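You operate a simulated robot arm through the tools that you are given. There is no shell and no other tool. Be economical: measure what you need, move in short steps, check, and stop when the job is done.

The job below is to be done with a simulated two-armed robot. You get a single attempt, and the scene is never put back.

JOB
Set the green numbering box to its yellow dot, fit it in the small silver frame and catch it.
Fine: one hand holds the box while the other turns its crank; the cream catch ends over the box, clear of the crank; the other box stays.

The check looks at the end state, three seconds after you hand in, the way a careful person would. Anything else that was tipped, shoved, dropped, spilled or broken makes it a failure.

ROBOT AND FRAMES
Two 7-joint arms with two-finger grippers on one trunk, on a base that drives. Base frame: it is fixed to the floor where the robot stands at the start and does not move with it; the origin is under the middle of the robot, x ahead of it, y to its left, z up; the surface under the hand at the start is at about z = 0.88. Units: m, rad, N and s.
The left shoulder is at the start at [0.05, 0.216, 1.246], the right one opposite. With the tool pointing down near the work surface each hand reaches from about 0.24 to 0.8 m from the robot's upright axis, wherever it stands, measured 20 degrees to its own side. Places, roughly: black numbering box crank [0.5, 0, 1]; cream catch knob [0.6, -0.6, 0.9]; green numbering box crank [0.5, -0.3, 1]; seat of the small silver frame [0.5, -0.6, 0.9]. Payload 3.18 kg a hand.
Tool frame (each hand has its own): the origin (TCP) lies between the finger pads and is the grasp point; the fingertips stand 0.03 m ahead of it; z points along the fingers, y is the line along which they close. Largest opening 0.144 m; the body of the gripper starts 0.103 m behind the TCP.
Orientation is that of the tool frame in the base frame, as a unit quaternion [w, x, y, z]. With the fingers straight down and closing along the base's y, the tool's x points along the base's -x, its y along +y and its z along -z.

CONTROLS
- The arms move only by the tool drive_tool. It takes "left_increments", "right_increments" or both (then of equal length, played together; a hand with none holds still); each is a list of rows, each an object of numbers (a shift or turn left out is 0, a gripper value left out holds the last): "grip": the finger opening in m, from 0 to 0.144; "tx", "ty", "tz": the shift along the tool's x, y, z in units of 30 mm (1.0 is 30 mm); "ax", "ay", "az": the turn, a rotation vector about the tool's x, y, z in units of 5 degrees (1.0 is 5 degrees). In form: [{"grip": .., "tx": .., "ty": .., "tz": .., "ax": .., "ay": .., "az": ..}, ...]. A call has 1 to 8 rows; each row shifts and turns the commanded pose from where the row before left it, along the tool's axes as they then stand. A call with a number of a shift or a turn outside -1 to 1 is refused whole. A row lasts 0.2 s, in which the tool goes at most 0.05 m and 0.15 rad; a call with a longer step from one row to the next is refused whole, and so is a gripper value outside its range. A pose out of reach is approached as far as the arm can. The call stops where the force on the tool passes 90 N (or 10 N more than at its start, if that is more) or the arm is blocked; 0.2 s more then pass. Each finger halts on what it meets, pressing with about 39 N; the grip force reading is that of the motor and also rises with nothing between the fingers. The clock runs only during rows and for 0.2 s after the last one: add rows that do not move to give the fingers time. It gives the time, the measured TCP pose, the force on the tool (base axes), the opening and the grip force at its end, in the units of the frame above (readings bear some noise), with the torque about the TCP (base axes, N m) and any sound that the robot's microphone picked up.
- Cameras (640 x 400 px; columns grow to the right, rows downward): "scene" is now at [0.1172, -0.0336, 1.4221]; the picture's right is [-0.42, -0.91, 0.00], its down [-0.60, 0.28, -0.75] and it looks along [0.68, -0.32, -0.67] (base axes); focal length 270 px, centre (320, 200). "left" rides on the left gripper at [0.076, -0.016, -0.143] in its tool frame; the picture's right is [0.21, 0.98, 0.00], its down [-0.84, 0.18, -0.51] and it looks along [-0.50, 0.11, 0.86] (tool axes); focal length 218 px, centre (320, 200). "right" rides on the right gripper at [0.076, 0.016, -0.143] in its tool frame; the picture's right is [-0.21, 0.98, 0.00], its down [-0.84, -0.18, -0.51] and it looks along [-0.50, -0.11, 0.86] (tool axes); focal length 218 px, centre (320, 200). There is no depth. A picture from a camera that has moved, and an enlarged one, comes with that camera's place and axes in the base frame and with its lens.
- snapshot(camera): a new picture of that camera. The clock stands still meanwhile.
- lift_body(by): slides the trunk up (or, below 0, down) by that many m; the arms and the scene camera ride with it, the base frame stays. It gives what a move gives, with no picture.
- roll_base(legs): drives the robot by 1 to 6 legs, each [ahead, left, turn to the left] in m, m and rad, along the robot's own axes; the way and the turn of a leg run together, so that a leg with both is an arc; at most 1.5 m and 3.142 rad a leg. The arms and the cameras ride along, it lands a little off, and it stops where it bumps. It gives what a move gives.
- pan_tilt(pan, tilt): turns the head with the scene camera to pan (to the left, within 1.396 rad either way) and tilt (down, from -0.506 to 1.204), counted from straight ahead of the robot. It gives what a move gives.
- zoom(camera, box): a new picture of the part [left, top, right, bottom] of that camera's present view, enlarged. The clock stands still meanwhile.
- job_done(): hands the job in; it is judged then, once.

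Go step by step. Nothing tells you exact positions but the pictures and the camera data: compare them with the known pose of the tool, close in by small moves and look again before you grip or let go. The budget is 120 turns and 108 pictures, counting those below and the enlarged ones. Unless the task says otherwise, let go and move clear before handing in, and close with one line.

The tools are called after ">>>" as a command line: name --argument value ..., lists and objects as JSON in quotes. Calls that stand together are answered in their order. drive_tool: Moves the arms, as the interface text tells. Its arguments: {"type":"object","properties":{"left_increments":{"type":"array"},"right_increments":{"type":"array"}},"required":[]} The other tools are called the same way: lift_body (by) slides the trunk up or down; roll_base (legs) drives the base; pan_tilt (pan, tilt) turns the head that bears the scene camera; snapshot (camera) takes a picture; zoom (camera, box) takes an enlarged picture of a part of a camera's view; job_done () hands the job in.

At the start:

```text
clock: 0.0
left_eef_pos: [0.3421, -0.0195, 1.2277]
left_ee_rot: [0.0, 0.001, 1.0, -0.001]
left_wrist_force: [0.5, 0.2, -0.9]
left_torque: [0.01, 0.0, -0.01]
left_gripper_width: 0.1442
left_grip_force: 0.0
right_eef_pos: [0.3953, -0.412, 0.9993]
right_ee_rot: [-0.001, 0.0, 1.0, -0.001]
right_wrist_force: [0.3, 0.3, 0.0]
right_torque: [0.02, -0.02, 0.0]
right_gripper_width: 0.1439
right_grip_force: 0.1
trunk travel left (down, up): [-0.325, 0.044]
robot x, y, heading: [-0.0018, 0.0029, 0.003]
head pan, tilt: [-0.438, 0.728]
```

scene: 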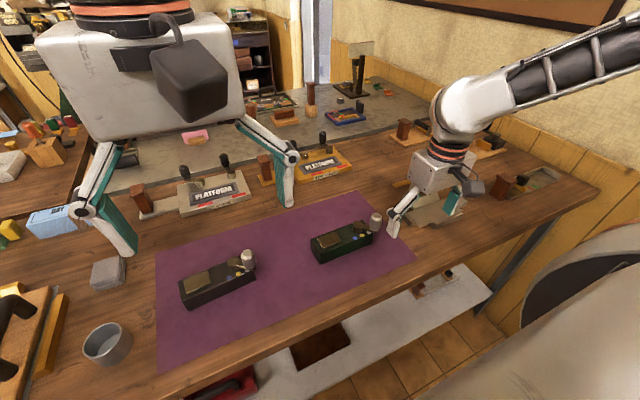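
right: 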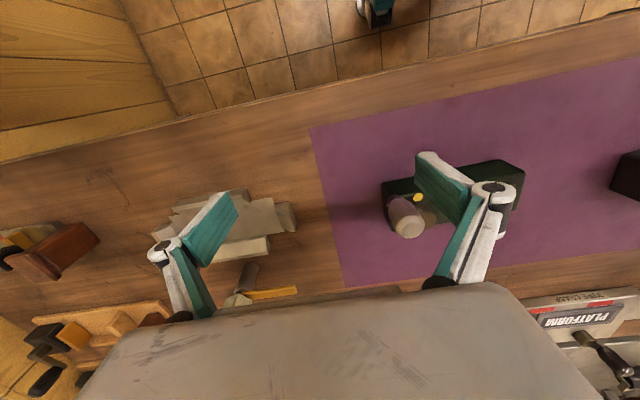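
left: 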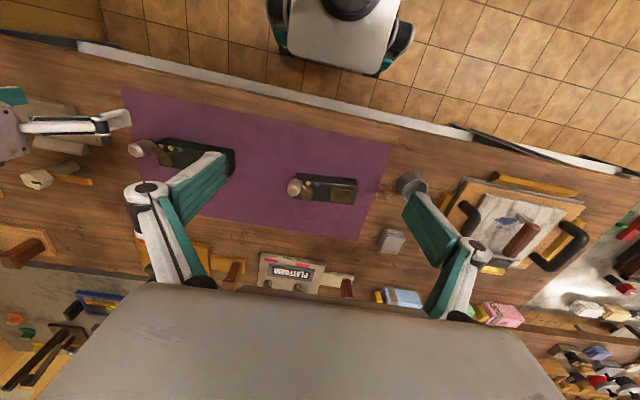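

I see the green box on the purple mat, with its crank at the end nearest the silver frame. I'll look closer at the box and at the frame before moving.

>>> zoom --camera "scene" --box '[290, 190, 410, 270]'

>>> zoom --camera "right" --box '[120, 140, 340, 320]'

>>> zoom --camera "right" --box '[360, 140, 540, 260]'

>>> zoom --camera "left" --box '[0, 80, 240, 230]'

```text
5.00 times, centred on (350, 230) of scene
camera zoom: at [0.1172, -0.0336, 1.4221], right [-0.42, -0.91, 0.0], down [-0.6, 0.28, -0.75], along [0.68, -0.32, -0.67], focal length 1353 px, centre (170, 50)
```

zoom: 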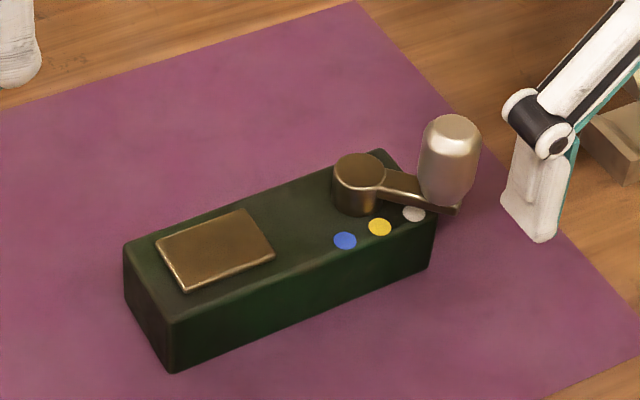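

```text
2.22 times, centred on (230, 230) of right
camera zoom: at [0.3206, -0.3962, 1.1418], right [0.21, 0.98, 0.0], down [0.84, -0.18, 0.51], along [0.5, -0.11, -0.86], focal length 485 px, centre (520, 133)
```

zoom: 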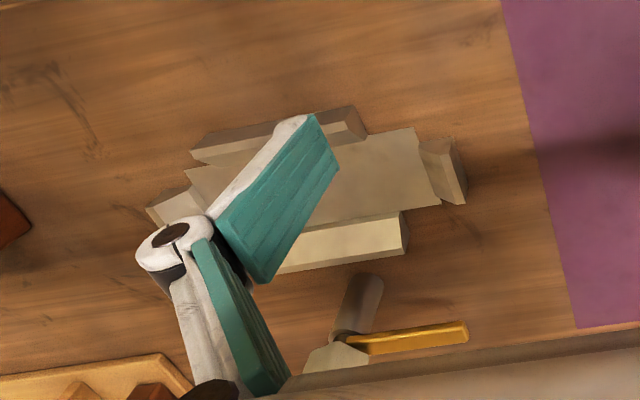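

```text
3.33 times, centred on (450, 200) of right
camera zoom: at [0.3206, -0.3962, 1.1418], right [0.21, 0.98, 0.0], down [0.84, -0.18, 0.51], along [0.5, -0.11, -0.86], focal length 728 px, centre (-113, 200)
```

zoom: 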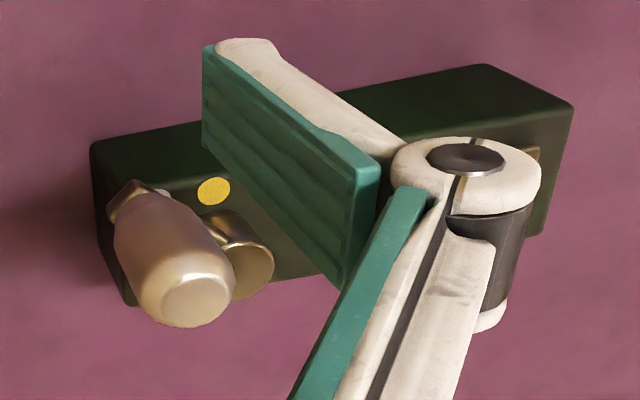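

```text
2.67 times, centred on (120, 155) of left
camera zoom: at [0.2651, -0.0361, 1.3709], right [-0.21, 0.98, 0.0], down [0.84, 0.18, 0.51], along [0.5, 0.11, -0.86], focal length 582 px, centre (853, 320)
```

zoom: 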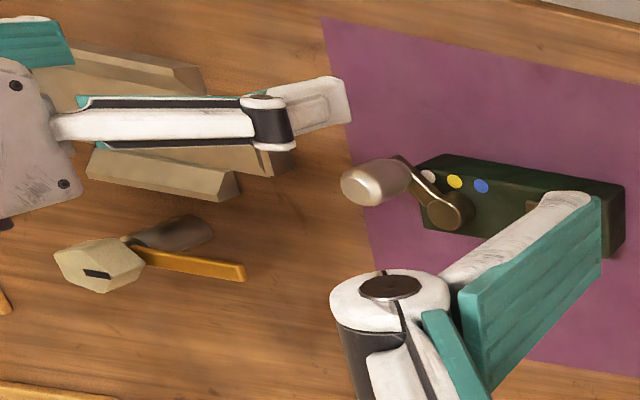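

The crank now points at the white dot, with yellow next to it, toward the robot. I'll raise the right hand clear to see the frame and the catch.

>>> drive_tool --right_increments '[{"tz": -1}, {"tz": -1}, {"tz": -1}, {"tz": -1}, {"tz": -1, "ty": 1}, {"tz": -1, "ty": 1}, {"tz": -1, "ty": 1}, {"tx": 1, "ty": 1}]'

>>> snapshot --camera "right"

>>> snapshot --camera "scene"

```text
clock: 1.8
left_eef_pos: [0.3403, -0.0188, 1.2276]
left_ee_rot: [0.0, 0.0, 1.0, 0.0]
left_wrist_force: [0.1, 0.3, -0.1]
left_torque: [0.0, -0.02, 0.01]
left_gripper_width: 0.1439
left_grip_force: 0.1
right_eef_pos: [0.3642, -0.2919, 1.2089]
right_ee_rot: [0.001, 0.0, 1.0, -0.001]
right_wrist_force: [-0.3, 0.2, 0.3]
right_torque: [-0.01, -0.01, 0.02]
right_gripper_width: 0.1438
right_grip_force: 0.2
trunk travel left (down, up): [-0.325, 0.044]
robot x, y, heading: [0.0022, -0.0015, -0.001]
head pan, tilt: [-0.438, 0.728]
```

```text
100 pictures are left
camera right: at [0.289, -0.2762, 1.3512], right [0.21, 0.98, 0.0], down [0.84, -0.18, 0.51], along [0.5, -0.11, -0.86], focal length 218 px, centre (320, 200)
```

right: 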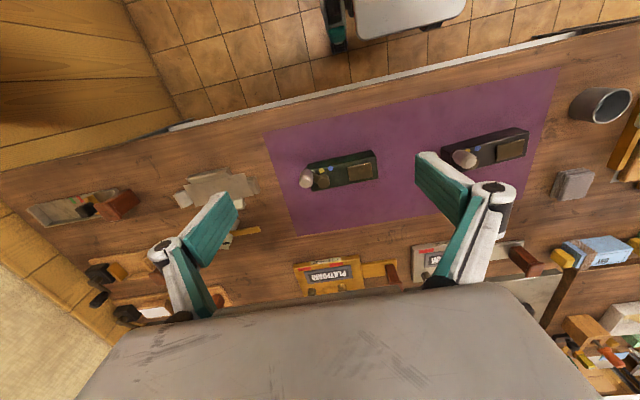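

```text
99 pictures are left
camera scene: at [0.116, -0.0328, 1.4222], right [-0.42, -0.91, 0.0], down [-0.6, 0.28, -0.75], along [0.68, -0.32, -0.66], focal length 270 px, centre (320, 200)
```

scene: 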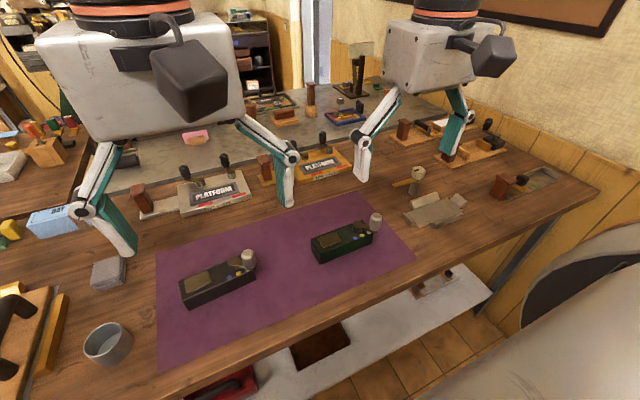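

The frame is now in clear view from the scene camera, so I'll zoom in on it.

>>> zoom --camera "scene" --box '[380, 155, 485, 235]'

>>> zoom --camera "scene" --box '[300, 195, 405, 275]'

>>> zoom --camera "right" --box '[160, 130, 290, 260]'

```text
5.00 times, centred on (432, 195) of scene
camera zoom: at [0.116, -0.0328, 1.4222], right [-0.42, -0.91, 0.0], down [-0.6, 0.28, -0.75], along [0.68, -0.32, -0.66], focal length 1353 px, centre (-242, 225)
```

zoom: 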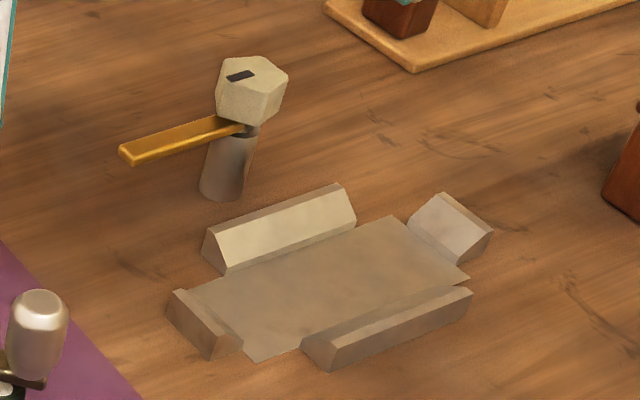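

```text
5.00 times, centred on (352, 235) of scene
camera zoom: at [0.116, -0.0328, 1.4222], right [-0.42, -0.91, 0.0], down [-0.6, 0.28, -0.75], along [0.68, -0.32, -0.66], focal length 1353 px, centre (158, 25)
```

zoom: 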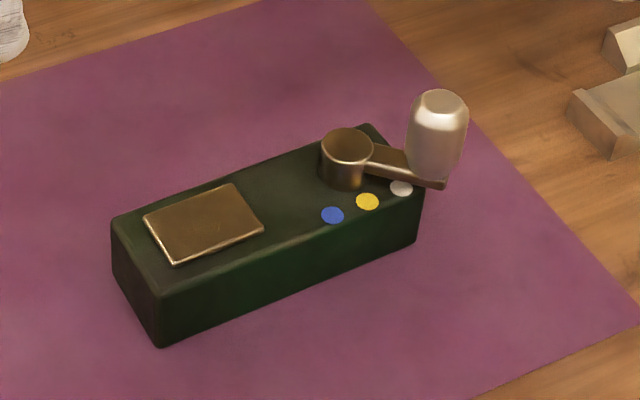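

```text
3.08 times, centred on (225, 195) of right
camera zoom: at [0.289, -0.2762, 1.3512], right [0.21, 0.98, 0.0], down [0.84, -0.18, 0.51], along [0.5, -0.11, -0.86], focal length 672 px, centre (612, 215)
```

zoom: 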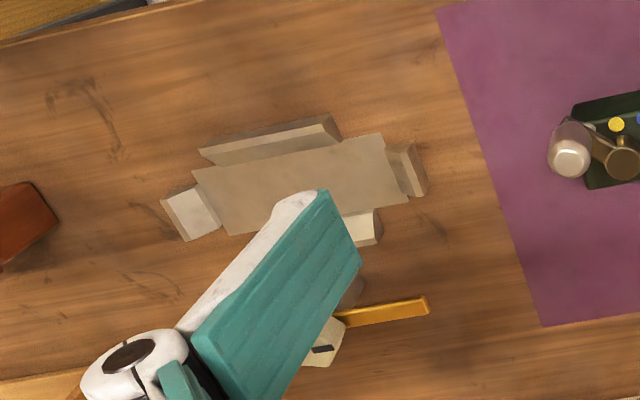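

Box and frame are both aligned with base y: box centre is about (0.483, -0.267), seat centre about (0.478, -0.559), catch post about (0.565, -0.556). Before shifting the base right I'll check that the way is free.

>>> pan_tilt --pan -1.3 --tilt 0.9

>>> snapshot --camera "scene"

```text
clock: 3.0
left_eef_pos: [0.3422, -0.0188, 1.2271]
left_ee_rot: [0.0, 0.001, 1.0, 0.0]
left_wrist_force: [-0.2, -0.1, 0.3]
left_torque: [0.02, -0.01, 0.02]
left_gripper_width: 0.144
left_grip_force: 0.0
right_eef_pos: [0.3664, -0.2937, 1.2076]
right_ee_rot: [0.001, -0.001, 1.0, 0.0]
right_wrist_force: [-0.5, 0.1, -1.1]
right_torque: [0.02, -0.03, -0.03]
right_gripper_width: 0.1441
right_grip_force: 0.0
trunk travel left (down, up): [-0.325, 0.044]
robot x, y, heading: [-0.001, 0.0012, 0.003]
head pan, tilt: [-1.3, 0.901]
```

```text
95 pictures are left
camera scene: at [0.0616, -0.0708, 1.4083], right [-0.96, -0.27, 0.0], down [-0.21, 0.76, -0.62], along [0.17, -0.6, -0.78], focal length 270 px, centre (320, 200)
```

scene: 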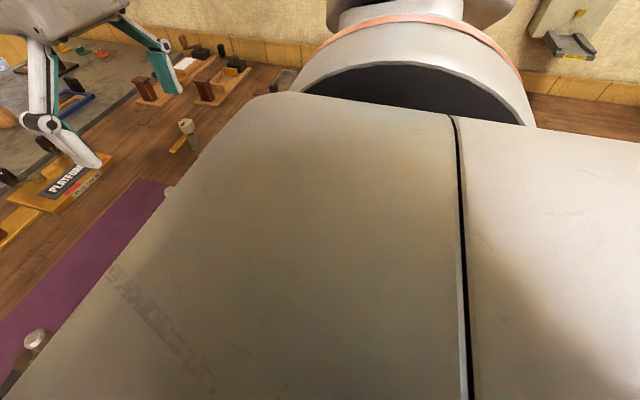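

That shape is the robot's own shoulder, and the floor to the right looks clear in the wrist view. I'll shift the base 0.28 m to the right and turn the head back.

>>> roll_base --legs '[[0, -0.28, 0]]'

>>> pan_tilt --pan -0.25 --tilt 0.85

>>> snapshot --camera "scene"

```text
clock: 6.0
left_eef_pos: [0.3412, -0.3049, 1.2285]
left_ee_rot: [0.0, 0.002, 1.0, 0.0]
left_wrist_force: [-1.3, 0.2, -1.1]
left_torque: [0.03, 0.01, 0.01]
left_gripper_width: 0.1442
left_grip_force: 0.0
right_eef_pos: [0.3652, -0.5784, 1.2084]
right_ee_rot: [0.0, 0.001, 1.0, 0.0]
right_wrist_force: [0.6, -0.8, 0.6]
right_torque: [-0.02, -0.01, 0.0]
right_gripper_width: 0.1441
right_grip_force: 0.0
trunk travel left (down, up): [-0.325, 0.044]
robot x, y, heading: [-0.0048, -0.2836, -0.004]
head pan, tilt: [-1.3, 0.901]
```

```text
clock: 7.3
left_eef_pos: [0.341, -0.3044, 1.2276]
left_ee_rot: [0.0, 0.002, 1.0, 0.001]
left_wrist_force: [0.5, -0.5, 1.0]
left_torque: [-0.02, -0.02, -0.02]
left_gripper_width: 0.1441
left_grip_force: 0.1
right_eef_pos: [0.3641, -0.5777, 1.2068]
right_ee_rot: [0.0, 0.001, 1.0, 0.0]
right_wrist_force: [0.3, -0.3, 0.1]
right_torque: [0.0, 0.0, -0.02]
right_gripper_width: 0.1439
right_grip_force: 0.1
trunk travel left (down, up): [-0.325, 0.044]
robot x, y, heading: [-0.0008, -0.2833, -0.002]
head pan, tilt: [-0.25, 0.85]
```

```text
94 pictures are left
camera scene: at [0.1165, -0.3013, 1.4122], right [-0.25, -0.97, 0.0], down [-0.73, 0.19, -0.66], along [0.64, -0.17, -0.75], focal length 270 px, centre (320, 200)
```

scene: 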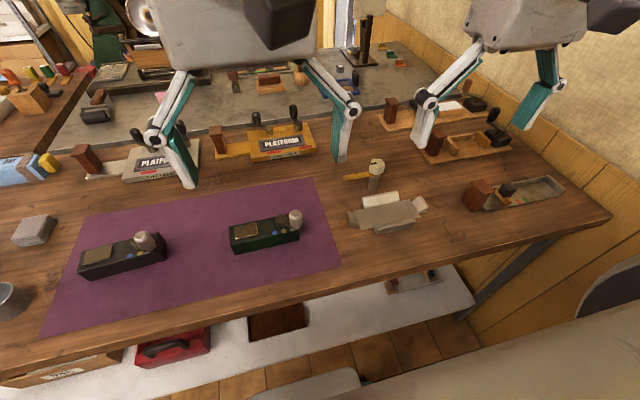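

All objects are in view. I'll take fine measurements from this second viewpoint.

>>> zoom --camera "scene" --box '[215, 190, 320, 270]'

>>> zoom --camera "scene" --box '[335, 150, 440, 240]'

```text
5.00 times, centred on (268, 230) of scene
camera zoom: at [0.1165, -0.3013, 1.4122], right [-0.25, -0.97, 0.0], down [-0.73, 0.19, -0.66], along [0.64, -0.17, -0.75], focal length 1353 px, centre (582, 50)
```

zoom: 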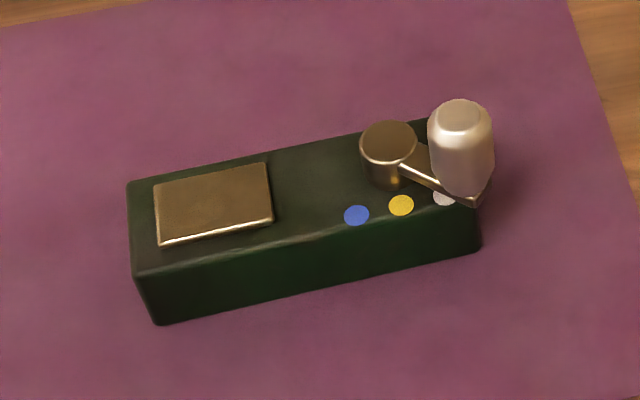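

```text
4.44 times, centred on (388, 195) of scene
camera zoom: at [0.1165, -0.3013, 1.4122], right [-0.25, -0.97, 0.0], down [-0.73, 0.19, -0.66], along [0.64, -0.17, -0.75], focal length 1202 px, centre (20, 222)
```

zoom: 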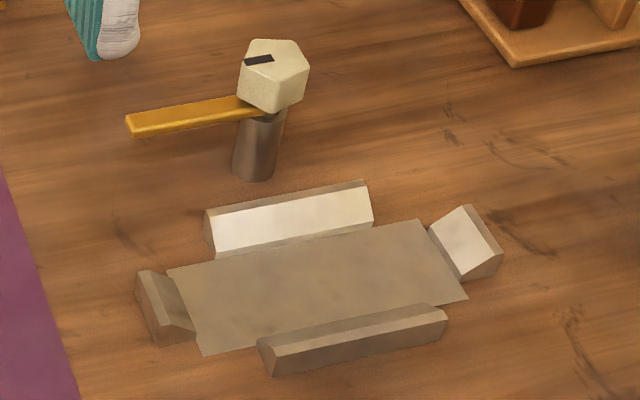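

Box centre is (0.483, -0.267) with its top at 0.922; hub is at (0.488, -0.309), knob at (0.462, -0.340) with its top at 0.98, and yellow lies straight toward -x from the hub. I'll bring the left hand over the plain end of the box and yaw it so that it closes along x.

>>> drive_tool --left_increments '[{"tx": -0.944, "ty": 0.594}, {"tx": -0.944, "ty": 0.594}, {"tx": -0.944, "ty": 0.594}, {"tx": -0.944, "ty": 0.594}, {"tx": -0.944, "ty": 0.594}, {"az": 1}, {"az": 1}, {"az": 1}]'

>>> drive_tool --left_increments '[{"az": 1}, {"az": 1}, {"az": 1}, {"az": 1}, {"az": 1}, {"az": 1}, {"az": 1}, {"az": 1}]'

>>> drive_tool --left_increments '[{"az": 1}, {"az": 1}, {"az": 1}, {"az": 1}, {"az": 1}, {"az": 1}, {"az": 1}, {"ay": -1}]'

>>> drive_tool --left_increments '[{"ay": -1, "grip": 0.09}, {"ay": -1}, {}]'

```text
clock: 9.2
left_eef_pos: [0.4838, -0.2158, 1.2278]
left_ee_rot: [0.0, 0.133, 0.991, 0.0]
left_wrist_force: [-0.6, -0.8, 0.2]
left_torque: [-0.01, -0.01, -0.02]
left_gripper_width: 0.1439
left_grip_force: 0.0
right_eef_pos: [0.364, -0.577, 1.2067]
right_ee_rot: [0.0, 0.001, 1.0, 0.0]
right_wrist_force: [-0.1, 0.2, 0.7]
right_torque: [0.02, -0.01, 0.04]
right_gripper_width: 0.144
right_grip_force: 0.1
trunk travel left (down, up): [-0.325, 0.044]
robot x, y, heading: [0.0018, -0.2816, -0.003]
head pan, tilt: [-0.25, 0.85]
```

```text
clock: 10.9
left_eef_pos: [0.4827, -0.2165, 1.2272]
left_ee_rot: [0.0, 0.218, 0.976, 0.0]
left_wrist_force: [0.0, 0.5, -1.0]
left_torque: [-0.03, -0.01, -0.03]
left_gripper_width: 0.1439
left_grip_force: 0.1
left hand out of reach, approached as far as the arm can: row 3, 4, 5, 6, 7, 8
right_eef_pos: [0.3649, -0.5779, 1.2087]
right_ee_rot: [0.0, 0.001, 1.0, 0.0]
right_wrist_force: [0.9, 0.6, -0.4]
right_torque: [-0.01, -0.02, -0.01]
right_gripper_width: 0.1441
right_grip_force: 0.0
trunk travel left (down, up): [-0.325, 0.044]
robot x, y, heading: [-0.0016, -0.2824, -0.003]
head pan, tilt: [-0.25, 0.85]
```

```text
clock: 12.8
left_eef_pos: [0.483, -0.214, 1.2288]
left_ee_rot: [0.044, 0.217, 0.975, -0.01]
left_wrist_force: [-1.4, -0.3, -1.4]
left_torque: [0.0, -0.01, -0.01]
left_gripper_width: 0.1441
left_grip_force: 0.0
left hand out of reach, approached as far as the arm can: row 1, 2, 3, 4, 5, 6, 7
right_eef_pos: [0.3633, -0.577, 1.2086]
right_ee_rot: [0.0, 0.001, 1.0, 0.0]
right_wrist_force: [-0.1, 0.2, 0.2]
right_torque: [-0.04, -0.03, -0.04]
right_gripper_width: 0.1439
right_grip_force: 0.1
trunk travel left (down, up): [-0.325, 0.044]
robot x, y, heading: [-0.0041, -0.2857, -0.003]
head pan, tilt: [-0.25, 0.85]
```

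```text
clock: 13.6
left_eef_pos: [0.4833, -0.2151, 1.2279]
left_ee_rot: [0.128, 0.216, 0.967, -0.028]
left_wrist_force: [0.8, 0.2, 0.2]
left_torque: [0.02, -0.01, -0.01]
left_gripper_width: 0.0901
left_grip_force: 0.1
right_eef_pos: [0.364, -0.5791, 1.2078]
right_ee_rot: [0.001, 0.001, 1.0, 0.0]
right_wrist_force: [-0.1, -0.1, -0.2]
right_torque: [0.02, -0.02, -0.03]
right_gripper_width: 0.144
right_grip_force: 0.1
trunk travel left (down, up): [-0.325, 0.044]
robot x, y, heading: [-0.001, -0.2827, 0.001]
head pan, tilt: [-0.25, 0.85]
```

The left wrist can't turn that way past 25 degrees, so I'll undo the tilt and yaw the other way round.

>>> drive_tool --left_increments '[{"ay": 1}, {"ay": 1}, {"ay": 1}, {"az": -1}, {"az": -1}, {"az": -1}, {"az": -1}, {"az": -1}]'

>>> drive_tool --left_increments '[{"az": -1}, {"az": -1}, {"az": -1}, {"az": -1}, {"az": -1}, {"az": -1}, {"az": -1}, {"az": -1}]'

>>> drive_tool --left_increments '[{"az": -1}, {"az": -1}, {"az": -1}, {"az": -1}, {"az": -1}, {"az": -1}, {"az": -1}, {"az": -1}]'

>>> drive_tool --left_increments '[{"az": -1}, {"az": -1}, {"az": -1}, {"az": -1}, {"az": -1}, {"az": -1}, {"az": -1}, {"az": -1}]'

```text
clock: 15.3
left_eef_pos: [0.4845, -0.2159, 1.2283]
left_ee_rot: [0.0, 0.001, 1.0, -0.001]
left_wrist_force: [0.1, 0.5, -0.4]
left_torque: [0.01, -0.02, -0.01]
left_gripper_width: 0.0903
left_grip_force: 0.0
right_eef_pos: [0.3639, -0.579, 1.2089]
right_ee_rot: [0.001, 0.0, 1.0, 0.0]
right_wrist_force: [-0.1, 0.0, -0.3]
right_torque: [0.0, 0.01, 0.05]
right_gripper_width: 0.1438
right_grip_force: 0.0
trunk travel left (down, up): [-0.325, 0.044]
robot x, y, heading: [0.0022, -0.2829, -0.002]
head pan, tilt: [-0.25, 0.85]
```

```text
clock: 17.1
left_eef_pos: [0.4829, -0.2144, 1.2284]
left_ee_rot: [0.0, -0.342, 0.94, 0.0]
left_wrist_force: [-0.3, 0.3, -0.9]
left_torque: [0.01, -0.01, -0.04]
left_gripper_width: 0.0897
left_grip_force: 0.1
right_eef_pos: [0.3652, -0.578, 1.2089]
right_ee_rot: [0.0, 0.001, 1.0, 0.0]
right_wrist_force: [0.1, -0.2, 0.6]
right_torque: [0.0, 0.02, 0.04]
right_gripper_width: 0.1443
right_grip_force: 0.2
trunk travel left (down, up): [-0.325, 0.044]
robot x, y, heading: [-0.0033, -0.2858, 0.001]
head pan, tilt: [-0.25, 0.85]
```

```text
clock: 18.9
left_eef_pos: [0.4838, -0.2159, 1.2273]
left_ee_rot: [0.0, -0.642, 0.767, 0.0]
left_wrist_force: [0.4, 0.0, -0.3]
left_torque: [0.02, 0.02, 0.0]
left_gripper_width: 0.0899
left_grip_force: 0.2
right_eef_pos: [0.365, -0.5781, 1.2079]
right_ee_rot: [0.0, 0.001, 1.0, 0.0]
right_wrist_force: [0.0, -0.2, 0.3]
right_torque: [0.01, -0.01, 0.0]
right_gripper_width: 0.1439
right_grip_force: 0.0
trunk travel left (down, up): [-0.325, 0.044]
robot x, y, heading: [-0.0019, -0.2847, -0.005]
head pan, tilt: [-0.25, 0.85]
```

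```text
clock: 20.8
left_eef_pos: [0.4827, -0.2144, 1.2285]
left_ee_rot: [0.0, 0.866, -0.5, 0.0]
left_wrist_force: [0.3, 0.0, 0.5]
left_torque: [0.02, -0.03, 0.01]
left_gripper_width: 0.0904
left_grip_force: 0.1
right_eef_pos: [0.3638, -0.5784, 1.2084]
right_ee_rot: [0.0, 0.001, 1.0, 0.0]
right_wrist_force: [0.3, 0.6, 0.2]
right_torque: [-0.03, 0.0, 0.03]
right_gripper_width: 0.1441
right_grip_force: 0.0
trunk travel left (down, up): [-0.325, 0.044]
robot x, y, heading: [-0.0004, -0.2865, -0.006]
head pan, tilt: [-0.25, 0.85]
```

The turn goes freely this way, so I'll continue round to 270 degrees. That puts the wrist camera on the side away from the crank.

>>> drive_tool --left_increments '[{"az": -1}, {"az": -1}, {"az": -1}, {"az": -1}, {"az": -1}, {"az": -1}, {"az": -1}, {"az": -1}]'

>>> drive_tool --left_increments '[{"az": -1}, {"az": -1}, {"az": -1}, {"az": -1}, {"az": -1}, {"az": -1}, {"az": -1}, {"az": -1}]'

>>> drive_tool --left_increments '[{"az": -1}, {"az": -1}, {"az": -1}, {"az": -1}, {"az": -1}, {"az": -1}, {"az": -1}, {"az": -1}]'

>>> drive_tool --left_increments '[{"az": -1}, {"az": -1}, {"az": -1}, {"az": -1}, {"az": -1}, {"az": -1}]'

```text
clock: 22.6
left_eef_pos: [0.4822, -0.2158, 1.2286]
left_ee_rot: [0.0, 0.985, -0.175, -0.001]
left_wrist_force: [-0.8, -0.3, 0.1]
left_torque: [-0.01, 0.0, 0.0]
left_gripper_width: 0.0899
left_grip_force: 0.2
right_eef_pos: [0.3651, -0.5777, 1.2075]
right_ee_rot: [0.0, 0.001, 1.0, 0.001]
right_wrist_force: [-0.4, 0.3, -0.1]
right_torque: [0.02, 0.0, 0.02]
right_gripper_width: 0.1439
right_grip_force: 0.1
trunk travel left (down, up): [-0.325, 0.044]
robot x, y, heading: [0.0013, -0.2873, -0.005]
head pan, tilt: [-0.25, 0.85]
```

```text
clock: 24.4
left_eef_pos: [0.4824, -0.2157, 1.2284]
left_ee_rot: [0.0, 0.985, 0.173, -0.001]
left_wrist_force: [-0.1, 0.7, -0.8]
left_torque: [0.03, -0.01, 0.02]
left_gripper_width: 0.09
left_grip_force: 0.1
right_eef_pos: [0.3651, -0.5771, 1.2091]
right_ee_rot: [0.0, 0.001, 1.0, 0.0]
right_wrist_force: [0.3, 0.4, -0.6]
right_torque: [0.02, -0.01, 0.0]
right_gripper_width: 0.1441
right_grip_force: 0.1
trunk travel left (down, up): [-0.325, 0.044]
robot x, y, heading: [-0.0006, -0.2809, -0.006]
head pan, tilt: [-0.25, 0.85]
```

```text
clock: 26.1
left_eef_pos: [0.4836, -0.2155, 1.2273]
left_ee_rot: [0.0, 0.867, 0.499, 0.0]
left_wrist_force: [0.2, -0.2, 0.5]
left_torque: [-0.01, -0.01, 0.0]
left_gripper_width: 0.0902
left_grip_force: 0.0
right_eef_pos: [0.3633, -0.5776, 1.2075]
right_ee_rot: [-0.001, 0.001, 1.0, -0.001]
right_wrist_force: [0.1, 0.9, -0.6]
right_torque: [-0.03, 0.0, 0.0]
right_gripper_width: 0.1438
right_grip_force: 0.0
trunk travel left (down, up): [-0.325, 0.044]
robot x, y, heading: [-0.0007, -0.2836, 0.001]
head pan, tilt: [-0.25, 0.85]
```

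```text
clock: 27.6
left_eef_pos: [0.4829, -0.2147, 1.2277]
left_ee_rot: [0.0, 0.707, 0.707, 0.001]
left_wrist_force: [0.0, -0.8, 0.1]
left_torque: [-0.02, -0.02, 0.0]
left_gripper_width: 0.0902
left_grip_force: 0.0
right_eef_pos: [0.3646, -0.578, 1.2072]
right_ee_rot: [0.0, 0.001, 1.0, 0.0]
right_wrist_force: [-0.3, 0.1, 0.2]
right_torque: [-0.02, 0.0, 0.02]
right_gripper_width: 0.1441
right_grip_force: 0.0
trunk travel left (down, up): [-0.325, 0.044]
robot x, y, heading: [-0.0023, -0.2829, -0.002]
head pan, tilt: [-0.25, 0.85]
```

The left hand now closes along x, with its camera on the +y side. I'll tilt it 15 degrees away from the crank side and come down above the box.

>>> drive_tool --left_increments '[{"ay": -1}, {"ay": -1}, {"ay": -1}, {"tz": 0.966, "tx": 0.259}, {"tz": 0.966, "tx": 0.259}, {"tz": 0.966, "tx": 0.259}, {"tz": 0.966, "tx": 0.259}, {"tz": 0.966, "tx": 0.259}]'

>>> drive_tool --left_increments '[{"tz": 0.966, "tx": 0.259}, {"tz": 0.966, "tx": 0.259}, {"tz": 0.966, "tx": 0.259}, {}]'

>>> snapshot --camera "scene"

>>> snapshot --camera "left"

```text
clock: 29.4
left_eef_pos: [0.4833, -0.2133, 1.0766]
left_ee_rot: [0.093, 0.702, 0.7, -0.093]
left_wrist_force: [-0.2, 0.8, 0.6]
left_torque: [0.0, 0.02, -0.03]
left_gripper_width: 0.0902
left_grip_force: 0.0
right_eef_pos: [0.3645, -0.5777, 1.2079]
right_ee_rot: [0.0, 0.0, 1.0, -0.001]
right_wrist_force: [0.0, 0.5, 0.3]
right_torque: [-0.01, 0.0, 0.0]
right_gripper_width: 0.1438
right_grip_force: 0.0
trunk travel left (down, up): [-0.325, 0.044]
robot x, y, heading: [-0.0014, -0.2803, -0.003]
head pan, tilt: [-0.25, 0.85]
```

```text
clock: 30.4
left_eef_pos: [0.483, -0.2131, 0.9878]
left_ee_rot: [0.092, 0.702, 0.7, -0.092]
left_wrist_force: [-0.4, -0.3, -0.3]
left_torque: [0.02, -0.02, 0.01]
left_gripper_width: 0.09
left_grip_force: 0.2
right_eef_pos: [0.3638, -0.578, 1.2079]
right_ee_rot: [0.0, 0.001, 1.0, 0.0]
right_wrist_force: [-0.3, 0.6, -0.1]
right_torque: [0.0, -0.04, -0.05]
right_gripper_width: 0.144
right_grip_force: 0.1
trunk travel left (down, up): [-0.325, 0.044]
robot x, y, heading: [0.0003, -0.2854, 0.001]
head pan, tilt: [-0.25, 0.85]
```

```text
91 pictures are left
camera scene: at [0.1162, -0.3015, 1.4122], right [-0.25, -0.97, 0.0], down [-0.73, 0.19, -0.66], along [0.64, -0.16, -0.75], focal length 270 px, centre (320, 200)
```

scene: 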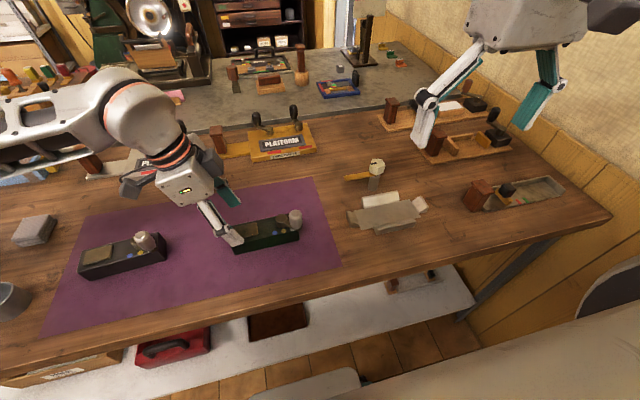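

```text
90 pictures are left
camera left: at [0.4659, -0.1033, 1.1057], right [0.98, 0.2, -0.05], down [0.18, -0.68, 0.71], along [0.1, -0.7, -0.7], focal length 218 px, centre (320, 200)
```

left: 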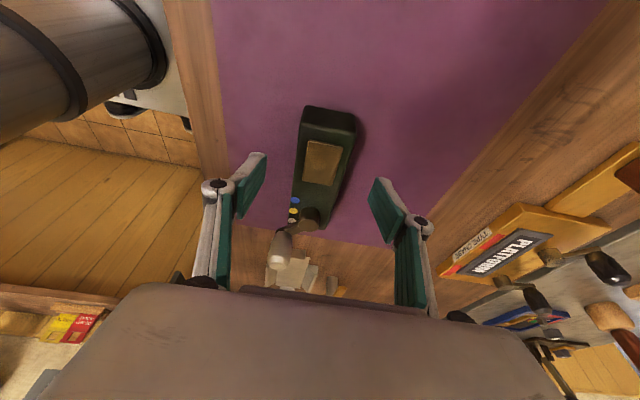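

The fingers straddle the plain end of the box. I'll go down and close gently.

>>> drive_tool --left_increments '[{"tz": 0.73, "tx": 0.196}, {"tz": 0.73, "tx": 0.196}, {"tz": 0.71, "tx": 0.19}, {}, {"grip": 0.07}, {"grip": 0.06}, {"grip": 0.055}, {}]'

>>> zoom --camera "scene" --box '[180, 180, 320, 280]'

>>> snapshot --camera "left"

```text
clock: 32.1
left_eef_pos: [0.4828, -0.2142, 0.9207]
left_ee_rot: [0.092, 0.702, 0.7, -0.092]
left_wrist_force: [0.7, 0.7, -0.4]
left_torque: [0.01, -0.03, 0.01]
left_gripper_width: 0.0555
left_grip_force: 0.5
right_eef_pos: [0.3638, -0.5788, 1.2081]
right_ee_rot: [0.0, 0.001, 1.0, 0.0]
right_wrist_force: [-0.2, 0.7, 0.5]
right_torque: [-0.04, 0.04, 0.0]
right_gripper_width: 0.1439
right_grip_force: 0.1
trunk travel left (down, up): [-0.325, 0.044]
robot x, y, heading: [-0.0016, -0.2834, -0.005]
head pan, tilt: [-0.25, 0.85]
```

```text
4.00 times, centred on (250, 230) of scene
camera zoom: at [0.1167, -0.3012, 1.4122], right [-0.25, -0.97, 0.0], down [-0.73, 0.19, -0.66], along [0.64, -0.16, -0.75], focal length 1082 px, centre (600, 80)
```

zoom: 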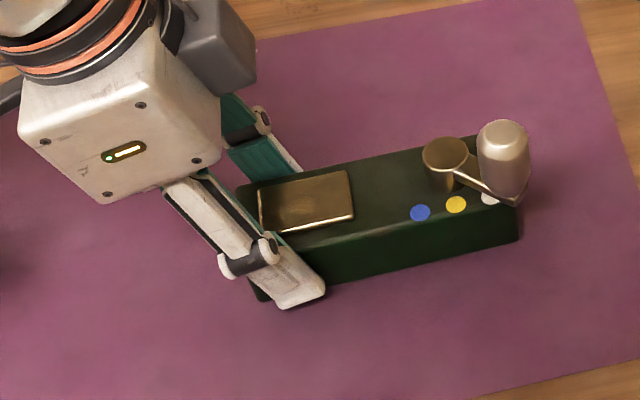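

```text
88 pictures are left
camera left: at [0.4664, -0.1041, 1.0387], right [0.98, 0.2, -0.05], down [0.18, -0.68, 0.71], along [0.1, -0.7, -0.7], focal length 218 px, centre (320, 200)
```

left: 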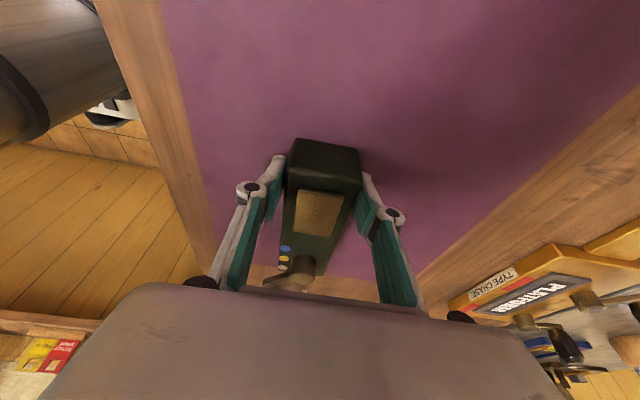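

Alignment is good. I'll close the left hand on the box and bring the right hand above the crank knob.

>>> drive_tool --left_increments '[{"grip": 0.05}, {"grip": 0.045}, {"grip": 0.04}, {"grip": 0.035}, {"grip": 0.035}, {"grip": 0.035}, {"grip": 0.035}, {"grip": 0.035}]' --right_increments '[{"tx": -0.41, "ty": 0.992, "grip": 0.07}, {"tx": -0.41, "ty": 0.992}, {"tx": -0.41, "ty": 0.992}, {"tx": -0.41, "ty": 0.992}, {"tx": -0.41, "ty": 0.992}, {"tx": -0.41, "ty": 0.992}, {"tx": -0.41, "ty": 0.992}, {"tx": -0.41, "ty": 0.992}]'

>>> snapshot --camera "scene"

>>> snapshot --camera "right"

```text
clock: 34.0
left_eef_pos: [0.484, -0.2154, 0.9207]
left_ee_rot: [0.093, 0.703, 0.699, -0.092]
left_wrist_force: [2.1, 0.5, 4.0]
left_torque: [0.43, 0.21, -0.04]
left_gripper_width: 0.0537
left_grip_force: 38.9
right_eef_pos: [0.4263, -0.4309, 1.2089]
right_ee_rot: [0.0, 0.001, 1.0, 0.0]
right_wrist_force: [0.2, 0.0, 0.8]
right_torque: [-0.01, 0.01, 0.01]
right_gripper_width: 0.0699
right_grip_force: 0.0
right hand out of reach, approached as far as the arm can: row 6, 7, 8
trunk travel left (down, up): [-0.325, 0.044]
robot x, y, heading: [-0.0012, -0.2848, -0.003]
head pan, tilt: [-0.25, 0.85]
```

```text
87 pictures are left
camera scene: at [0.1164, -0.3013, 1.4122], right [-0.25, -0.97, 0.0], down [-0.73, 0.19, -0.66], along [0.64, -0.16, -0.75], focal length 270 px, centre (320, 200)
```

scene: 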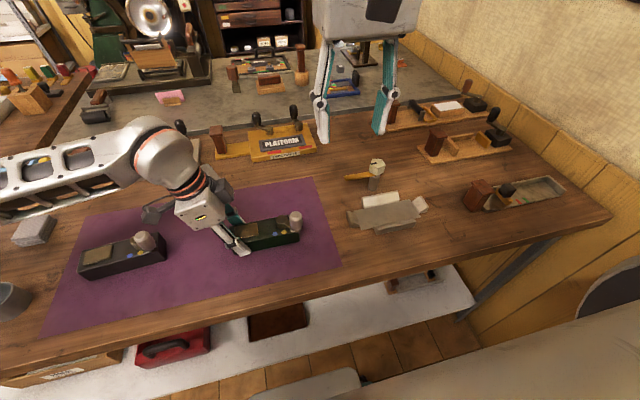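

```text
86 pictures are left
camera right: at [0.351, -0.4138, 1.3511], right [0.21, 0.98, 0.0], down [0.84, -0.18, 0.51], along [0.5, -0.11, -0.86], focal length 218 px, centre (320, 200)
```

right: 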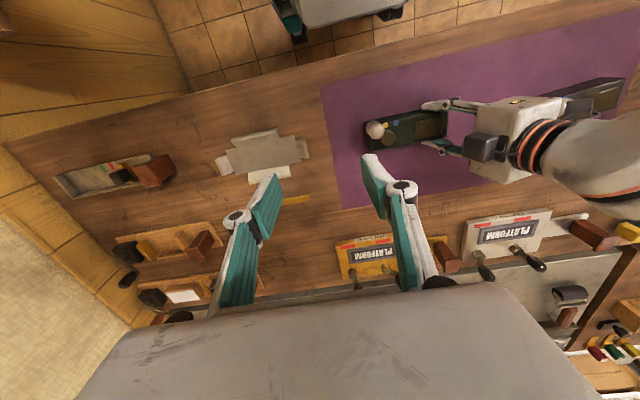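

The left hand holds the box at 0.054 m. The right arm runs out of reach at this height, so I'll lower it before moving across.

>>> drive_tool --right_increments '[{"tz": 1}, {"tz": 1}, {"tz": 1}, {"tz": 1}, {"tz": 0.8}, {"ty": 0.8, "tx": -0.3}, {"ty": 0.8, "tx": -0.3}, {}]'

```text
clock: 35.8
left_eef_pos: [0.4826, -0.2145, 0.9217]
left_ee_rot: [0.091, 0.702, 0.7, -0.092]
left_wrist_force: [-0.4, 0.1, 5.6]
left_torque: [-0.14, 0.21, 0.1]
left_gripper_width: 0.053
left_grip_force: 39.5
right_eef_pos: [0.4307, -0.4237, 1.0684]
right_ee_rot: [0.001, 0.001, 1.0, 0.001]
right_wrist_force: [0.3, 0.8, 0.1]
right_torque: [-0.04, -0.02, 0.0]
right_gripper_width: 0.0698
right_grip_force: 0.0
right hand out of reach, approached as far as the arm can: row 6, 7
trunk travel left (down, up): [-0.325, 0.044]
robot x, y, heading: [-0.002, -0.2867, -0.004]
head pan, tilt: [-0.25, 0.85]
```

The right wrist yaw is likely near its limit, so I'll turn it clockwise a bit and try again.

>>> drive_tool --right_increments '[{"az": 1}, {"az": 1}, {"az": 1}, {"az": 1}, {}]'

```text
clock: 37.0
left_eef_pos: [0.4827, -0.2157, 0.9213]
left_ee_rot: [0.093, 0.702, 0.7, -0.093]
left_wrist_force: [-0.4, 0.2, 4.4]
left_torque: [-0.04, 0.21, -0.05]
left_gripper_width: 0.0534
left_grip_force: 39.5
right_eef_pos: [0.4304, -0.4239, 1.0666]
right_ee_rot: [0.001, 0.175, 0.985, 0.003]
right_wrist_force: [-0.2, 0.4, -0.1]
right_torque: [-0.02, -0.02, 0.01]
right_gripper_width: 0.07
right_grip_force: 0.1
trunk travel left (down, up): [-0.325, 0.044]
robot x, y, heading: [0.0006, -0.2836, -0.003]
head pan, tilt: [-0.25, 0.85]
```

>>> drive_tool --right_increments '[{"ty": 0.8}, {"ty": 0.8}, {}]'

```text
clock: 37.8
left_eef_pos: [0.4819, -0.2146, 0.9199]
left_ee_rot: [0.092, 0.702, 0.7, -0.092]
left_wrist_force: [-2.1, 0.5, 3.4]
left_torque: [-0.01, 0.07, -0.02]
left_gripper_width: 0.0533
left_grip_force: 38.7
right_eef_pos: [0.43, -0.4237, 1.0681]
right_ee_rot: [0.0, 0.175, 0.985, 0.001]
right_wrist_force: [0.5, 0.6, 0.0]
right_torque: [0.05, 0.02, -0.01]
right_gripper_width: 0.07
right_grip_force: 0.0
right hand out of reach, approached as far as the arm can: row 1, 2
trunk travel left (down, up): [-0.325, 0.044]
robot x, y, heading: [-0.0013, -0.2836, -0.005]
head pan, tilt: [-0.25, 0.85]
```

>>> drive_tool --right_increments '[{"tx": 0.7}, {"tx": 0.7}, {"ty": 0.5}, {}]'

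>>> pan_tilt --pan -0.25 --tilt 0.45

>>> snapshot --camera "scene"

```text
clock: 38.8
left_eef_pos: [0.4821, -0.2154, 0.921]
left_ee_rot: [0.092, 0.702, 0.7, -0.093]
left_wrist_force: [-1.2, 0.0, 2.2]
left_torque: [-0.02, 0.02, 0.01]
left_gripper_width: 0.0532
left_grip_force: 39.3
right_eef_pos: [0.3876, -0.417, 1.0687]
right_ee_rot: [0.001, 0.174, 0.985, 0.001]
right_wrist_force: [0.8, 0.4, 0.4]
right_torque: [0.0, -0.02, 0.0]
right_gripper_width: 0.0701
right_grip_force: 0.1
right hand out of reach, approached as far as the arm can: row 2, 3
trunk travel left (down, up): [-0.325, 0.044]
robot x, y, heading: [-0.0017, -0.2844, 0.004]
head pan, tilt: [-0.25, 0.85]
```

```text
clock: 39.6
left_eef_pos: [0.4829, -0.2154, 0.9207]
left_ee_rot: [0.092, 0.702, 0.7, -0.093]
left_wrist_force: [-1.0, -0.2, 2.7]
left_torque: [-0.02, 0.05, -0.06]
left_gripper_width: 0.0535
left_grip_force: 38.8
right_eef_pos: [0.3883, -0.4163, 1.0695]
right_ee_rot: [0.001, 0.175, 0.985, 0.0]
right_wrist_force: [0.8, -0.3, -0.1]
right_torque: [-0.03, 0.0, 0.03]
right_gripper_width: 0.0701
right_grip_force: 0.1
trunk travel left (down, up): [-0.325, 0.044]
robot x, y, heading: [0.0016, -0.2816, -0.001]
head pan, tilt: [-0.25, 0.45]
```

```text
85 pictures are left
camera scene: at [0.1295, -0.3047, 1.4466], right [-0.25, -0.97, 0.0], down [-0.42, 0.11, -0.9], along [0.87, -0.22, -0.44], focal length 270 px, centre (320, 200)
```

scene: 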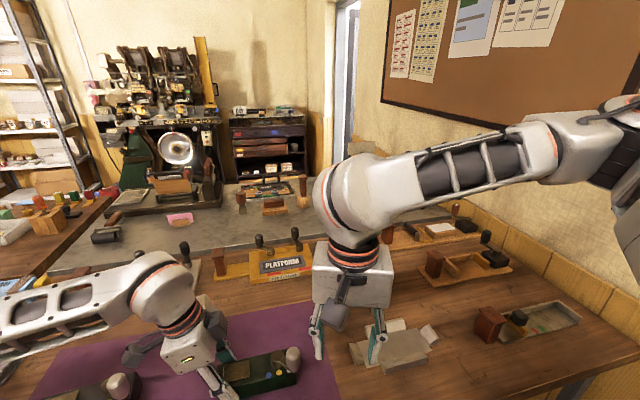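

The right elbow is out wide. Leaning the right hand outward like the left one should give it more inward reach, so I'll try that.

>>> drive_tool --right_increments '[{"ax": -0.94, "ay": 0.342}, {"ax": -0.94, "ay": 0.342}, {"ax": -0.94, "ay": 0.342}, {"ax": -0.94, "ay": 0.342}, {"ty": 0.8}, {"ty": 0.8}, {"ty": 0.8}, {}]'

```text
clock: 41.4
left_eef_pos: [0.4833, -0.2155, 0.9192]
left_ee_rot: [0.092, 0.701, 0.701, -0.091]
left_wrist_force: [-1.1, 0.7, 3.6]
left_torque: [0.21, -0.13, 0.17]
left_gripper_width: 0.0535
left_grip_force: 38.6
right_eef_pos: [0.413, -0.3519, 1.0911]
right_ee_rot: [-0.03, 0.172, 0.97, 0.171]
right_wrist_force: [0.2, 0.7, -0.3]
right_torque: [-0.01, 0.02, 0.0]
right_gripper_width: 0.0701
right_grip_force: 0.0
trunk travel left (down, up): [-0.325, 0.044]
robot x, y, heading: [-0.0027, -0.2834, -0.004]
head pan, tilt: [-0.25, 0.45]
```

That works. Next I'll roll the right hand so that its fingers close along x, with the pads parallel to the knob axis.

>>> drive_tool --right_increments '[{"az": 1}, {"az": 1}, {"az": 1}, {"az": 1}, {"az": 1}, {"az": 1}, {"az": 1}]'

>>> drive_tool --right_increments '[{"az": 1}, {"az": 1}, {"az": 1}, {"az": 1}, {"az": 1}, {"az": 1}, {"az": 1}]'

>>> pan_tilt --pan -0.15 --tilt 0.85

>>> snapshot --camera "scene"

>>> snapshot --camera "right"

```text
clock: 43.0
left_eef_pos: [0.4823, -0.2141, 0.9202]
left_ee_rot: [0.092, 0.702, 0.7, -0.092]
left_wrist_force: [0.9, 1.3, 2.4]
left_torque: [0.13, -0.02, 0.05]
left_gripper_width: 0.0533
left_grip_force: 38.6
right_eef_pos: [0.4132, -0.3515, 1.0922]
right_ee_rot: [-0.081, 0.456, 0.873, 0.153]
right_wrist_force: [-0.3, -0.2, 0.6]
right_torque: [0.03, -0.01, 0.05]
right_gripper_width: 0.07
right_grip_force: 0.0
trunk travel left (down, up): [-0.325, 0.044]
robot x, y, heading: [0.0004, -0.283, -0.003]
head pan, tilt: [-0.25, 0.45]
```

```text
clock: 44.6
left_eef_pos: [0.4825, -0.2151, 0.9191]
left_ee_rot: [0.093, 0.701, 0.701, -0.093]
left_wrist_force: [-0.3, 1.5, 3.3]
left_torque: [0.09, -0.13, 0.17]
left_gripper_width: 0.0534
left_grip_force: 38.9
right_eef_pos: [0.4159, -0.3725, 1.0962]
right_ee_rot: [-0.124, 0.697, 0.696, 0.124]
right_wrist_force: [0.1, -0.2, -0.3]
right_torque: [0.04, -0.01, 0.02]
right_gripper_width: 0.0702
right_grip_force: 0.1
right hand out of reach, approached as far as the arm can: row 6, 7
trunk travel left (down, up): [-0.325, 0.044]
robot x, y, heading: [-0.0053, -0.2843, -0.005]
head pan, tilt: [-0.25, 0.45]
```

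```text
clock: 45.5
left_eef_pos: [0.4826, -0.2143, 0.9212]
left_ee_rot: [0.092, 0.702, 0.7, -0.093]
left_wrist_force: [1.3, 0.6, 2.0]
left_torque: [-0.03, 0.04, 0.04]
left_gripper_width: 0.0533
left_grip_force: 39.2
right_eef_pos: [0.4156, -0.3738, 1.0961]
right_ee_rot: [-0.124, 0.696, 0.697, 0.124]
right_wrist_force: [0.0, -0.2, 0.2]
right_torque: [0.01, -0.01, 0.01]
right_gripper_width: 0.0701
right_grip_force: 0.1
trunk travel left (down, up): [-0.325, 0.044]
robot x, y, heading: [-0.0024, -0.2855, -0.006]
head pan, tilt: [-0.15, 0.85]
```

```text
84 pictures are left
camera scene: at [0.1181, -0.2935, 1.4122], right [-0.15, -0.99, 0.0], down [-0.74, 0.11, -0.66], along [0.65, -0.1, -0.75], focal length 270 px, centre (320, 200)
```

scene: 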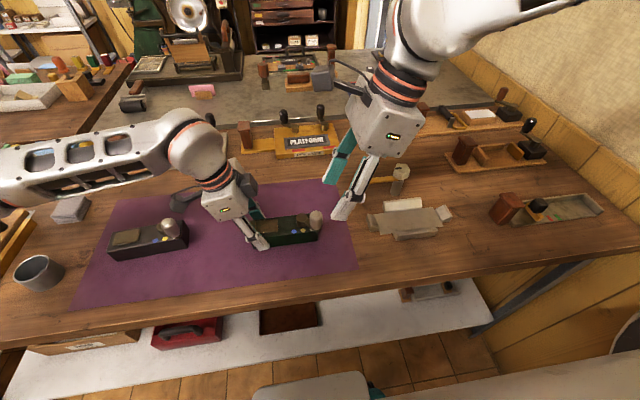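

```text
83 pictures are left
camera right: at [0.4339, -0.3515, 1.2552], right [0.98, -0.2, -0.07], down [-0.18, -0.97, 0.19], along [-0.11, -0.17, -0.98], focal length 218 px, centre (320, 200)
```

right: 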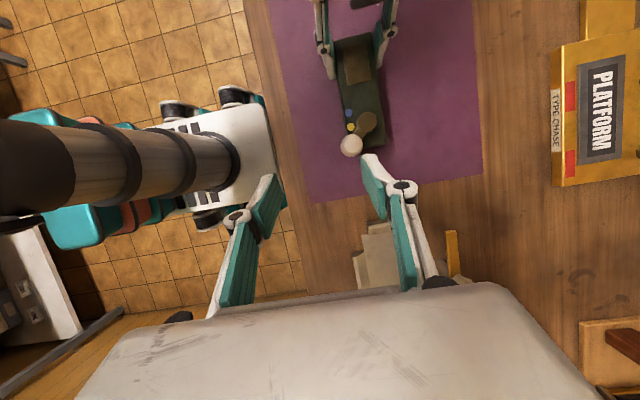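

Reach is nearly enough. I'll tilt 15 degrees more and move in line with the knob in x.

>>> drive_tool --right_increments '[{"ay": 1, "ty": 0.5}, {"ay": 1, "ty": 0.5}, {"ay": 1, "ty": 0.5}, {"tx": 0.5, "tz": 0.3}, {"tx": 0.5, "tz": 0.3}, {}]'

```text
clock: 46.9
left_eef_pos: [0.4832, -0.2135, 0.9201]
left_ee_rot: [0.092, 0.702, 0.7, -0.092]
left_wrist_force: [-1.1, 1.4, 2.0]
left_torque: [0.19, -0.01, -0.09]
left_gripper_width: 0.0533
left_grip_force: 39.0
right_eef_pos: [0.4603, -0.338, 1.0971]
right_ee_rot: [-0.212, 0.675, 0.674, 0.213]
right_wrist_force: [-0.1, -0.4, 0.2]
right_torque: [0.04, -0.03, -0.01]
right_gripper_width: 0.0701
right_grip_force: 0.2
trunk travel left (down, up): [-0.325, 0.044]
robot x, y, heading: [-0.0001, -0.284, -0.003]
head pan, tilt: [-0.15, 0.85]
```

>>> drive_tool --right_increments '[{"tx": -0.574, "tz": 0.819}, {"tx": -0.574, "tz": 0.819}, {"tx": 0.819, "tz": 0.574, "ty": -0.4}, {}]'

>>> snapshot --camera "right"

>>> snapshot --camera "scene"

```text
clock: 47.9
left_eef_pos: [0.483, -0.2159, 0.9206]
left_ee_rot: [0.091, 0.703, 0.7, -0.093]
left_wrist_force: [-1.0, -0.3, 2.0]
left_torque: [0.34, 0.06, 0.02]
left_gripper_width: 0.0531
left_grip_force: 39.1
right_eef_pos: [0.4487, -0.3085, 1.0353]
right_ee_rot: [-0.212, 0.675, 0.673, 0.214]
right_wrist_force: [-0.5, 0.2, 0.3]
right_torque: [-0.02, -0.02, 0.02]
right_gripper_width: 0.0697
right_grip_force: 0.1
trunk travel left (down, up): [-0.325, 0.044]
robot x, y, heading: [-0.0052, -0.2834, -0.003]
head pan, tilt: [-0.15, 0.85]
```

```text
82 pictures are left
camera right: at [0.4652, -0.3276, 1.1955], right [0.98, -0.17, -0.12], down [-0.18, -0.98, -0.07], along [-0.11, 0.09, -0.99], focal length 218 px, centre (320, 200)
```

right: 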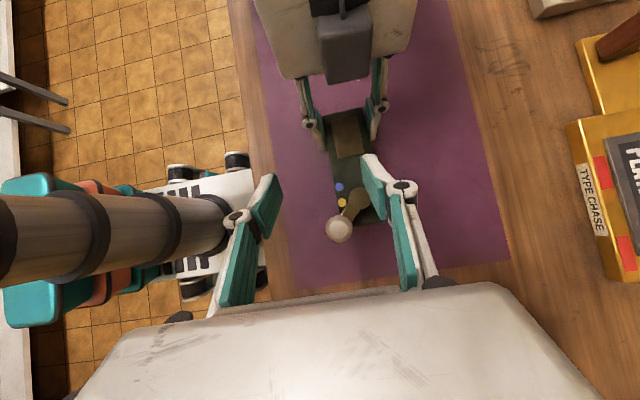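

```text
81 pictures are left
camera scene: at [0.118, -0.2937, 1.4122], right [-0.15, -0.99, 0.0], down [-0.74, 0.11, -0.66], along [0.65, -0.1, -0.75], focal length 270 px, centre (320, 200)
```

scene: 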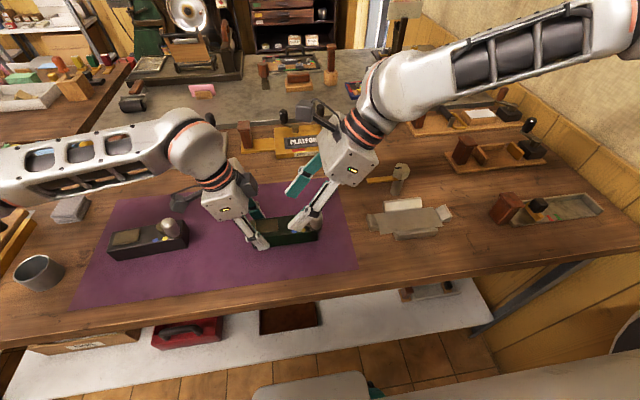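

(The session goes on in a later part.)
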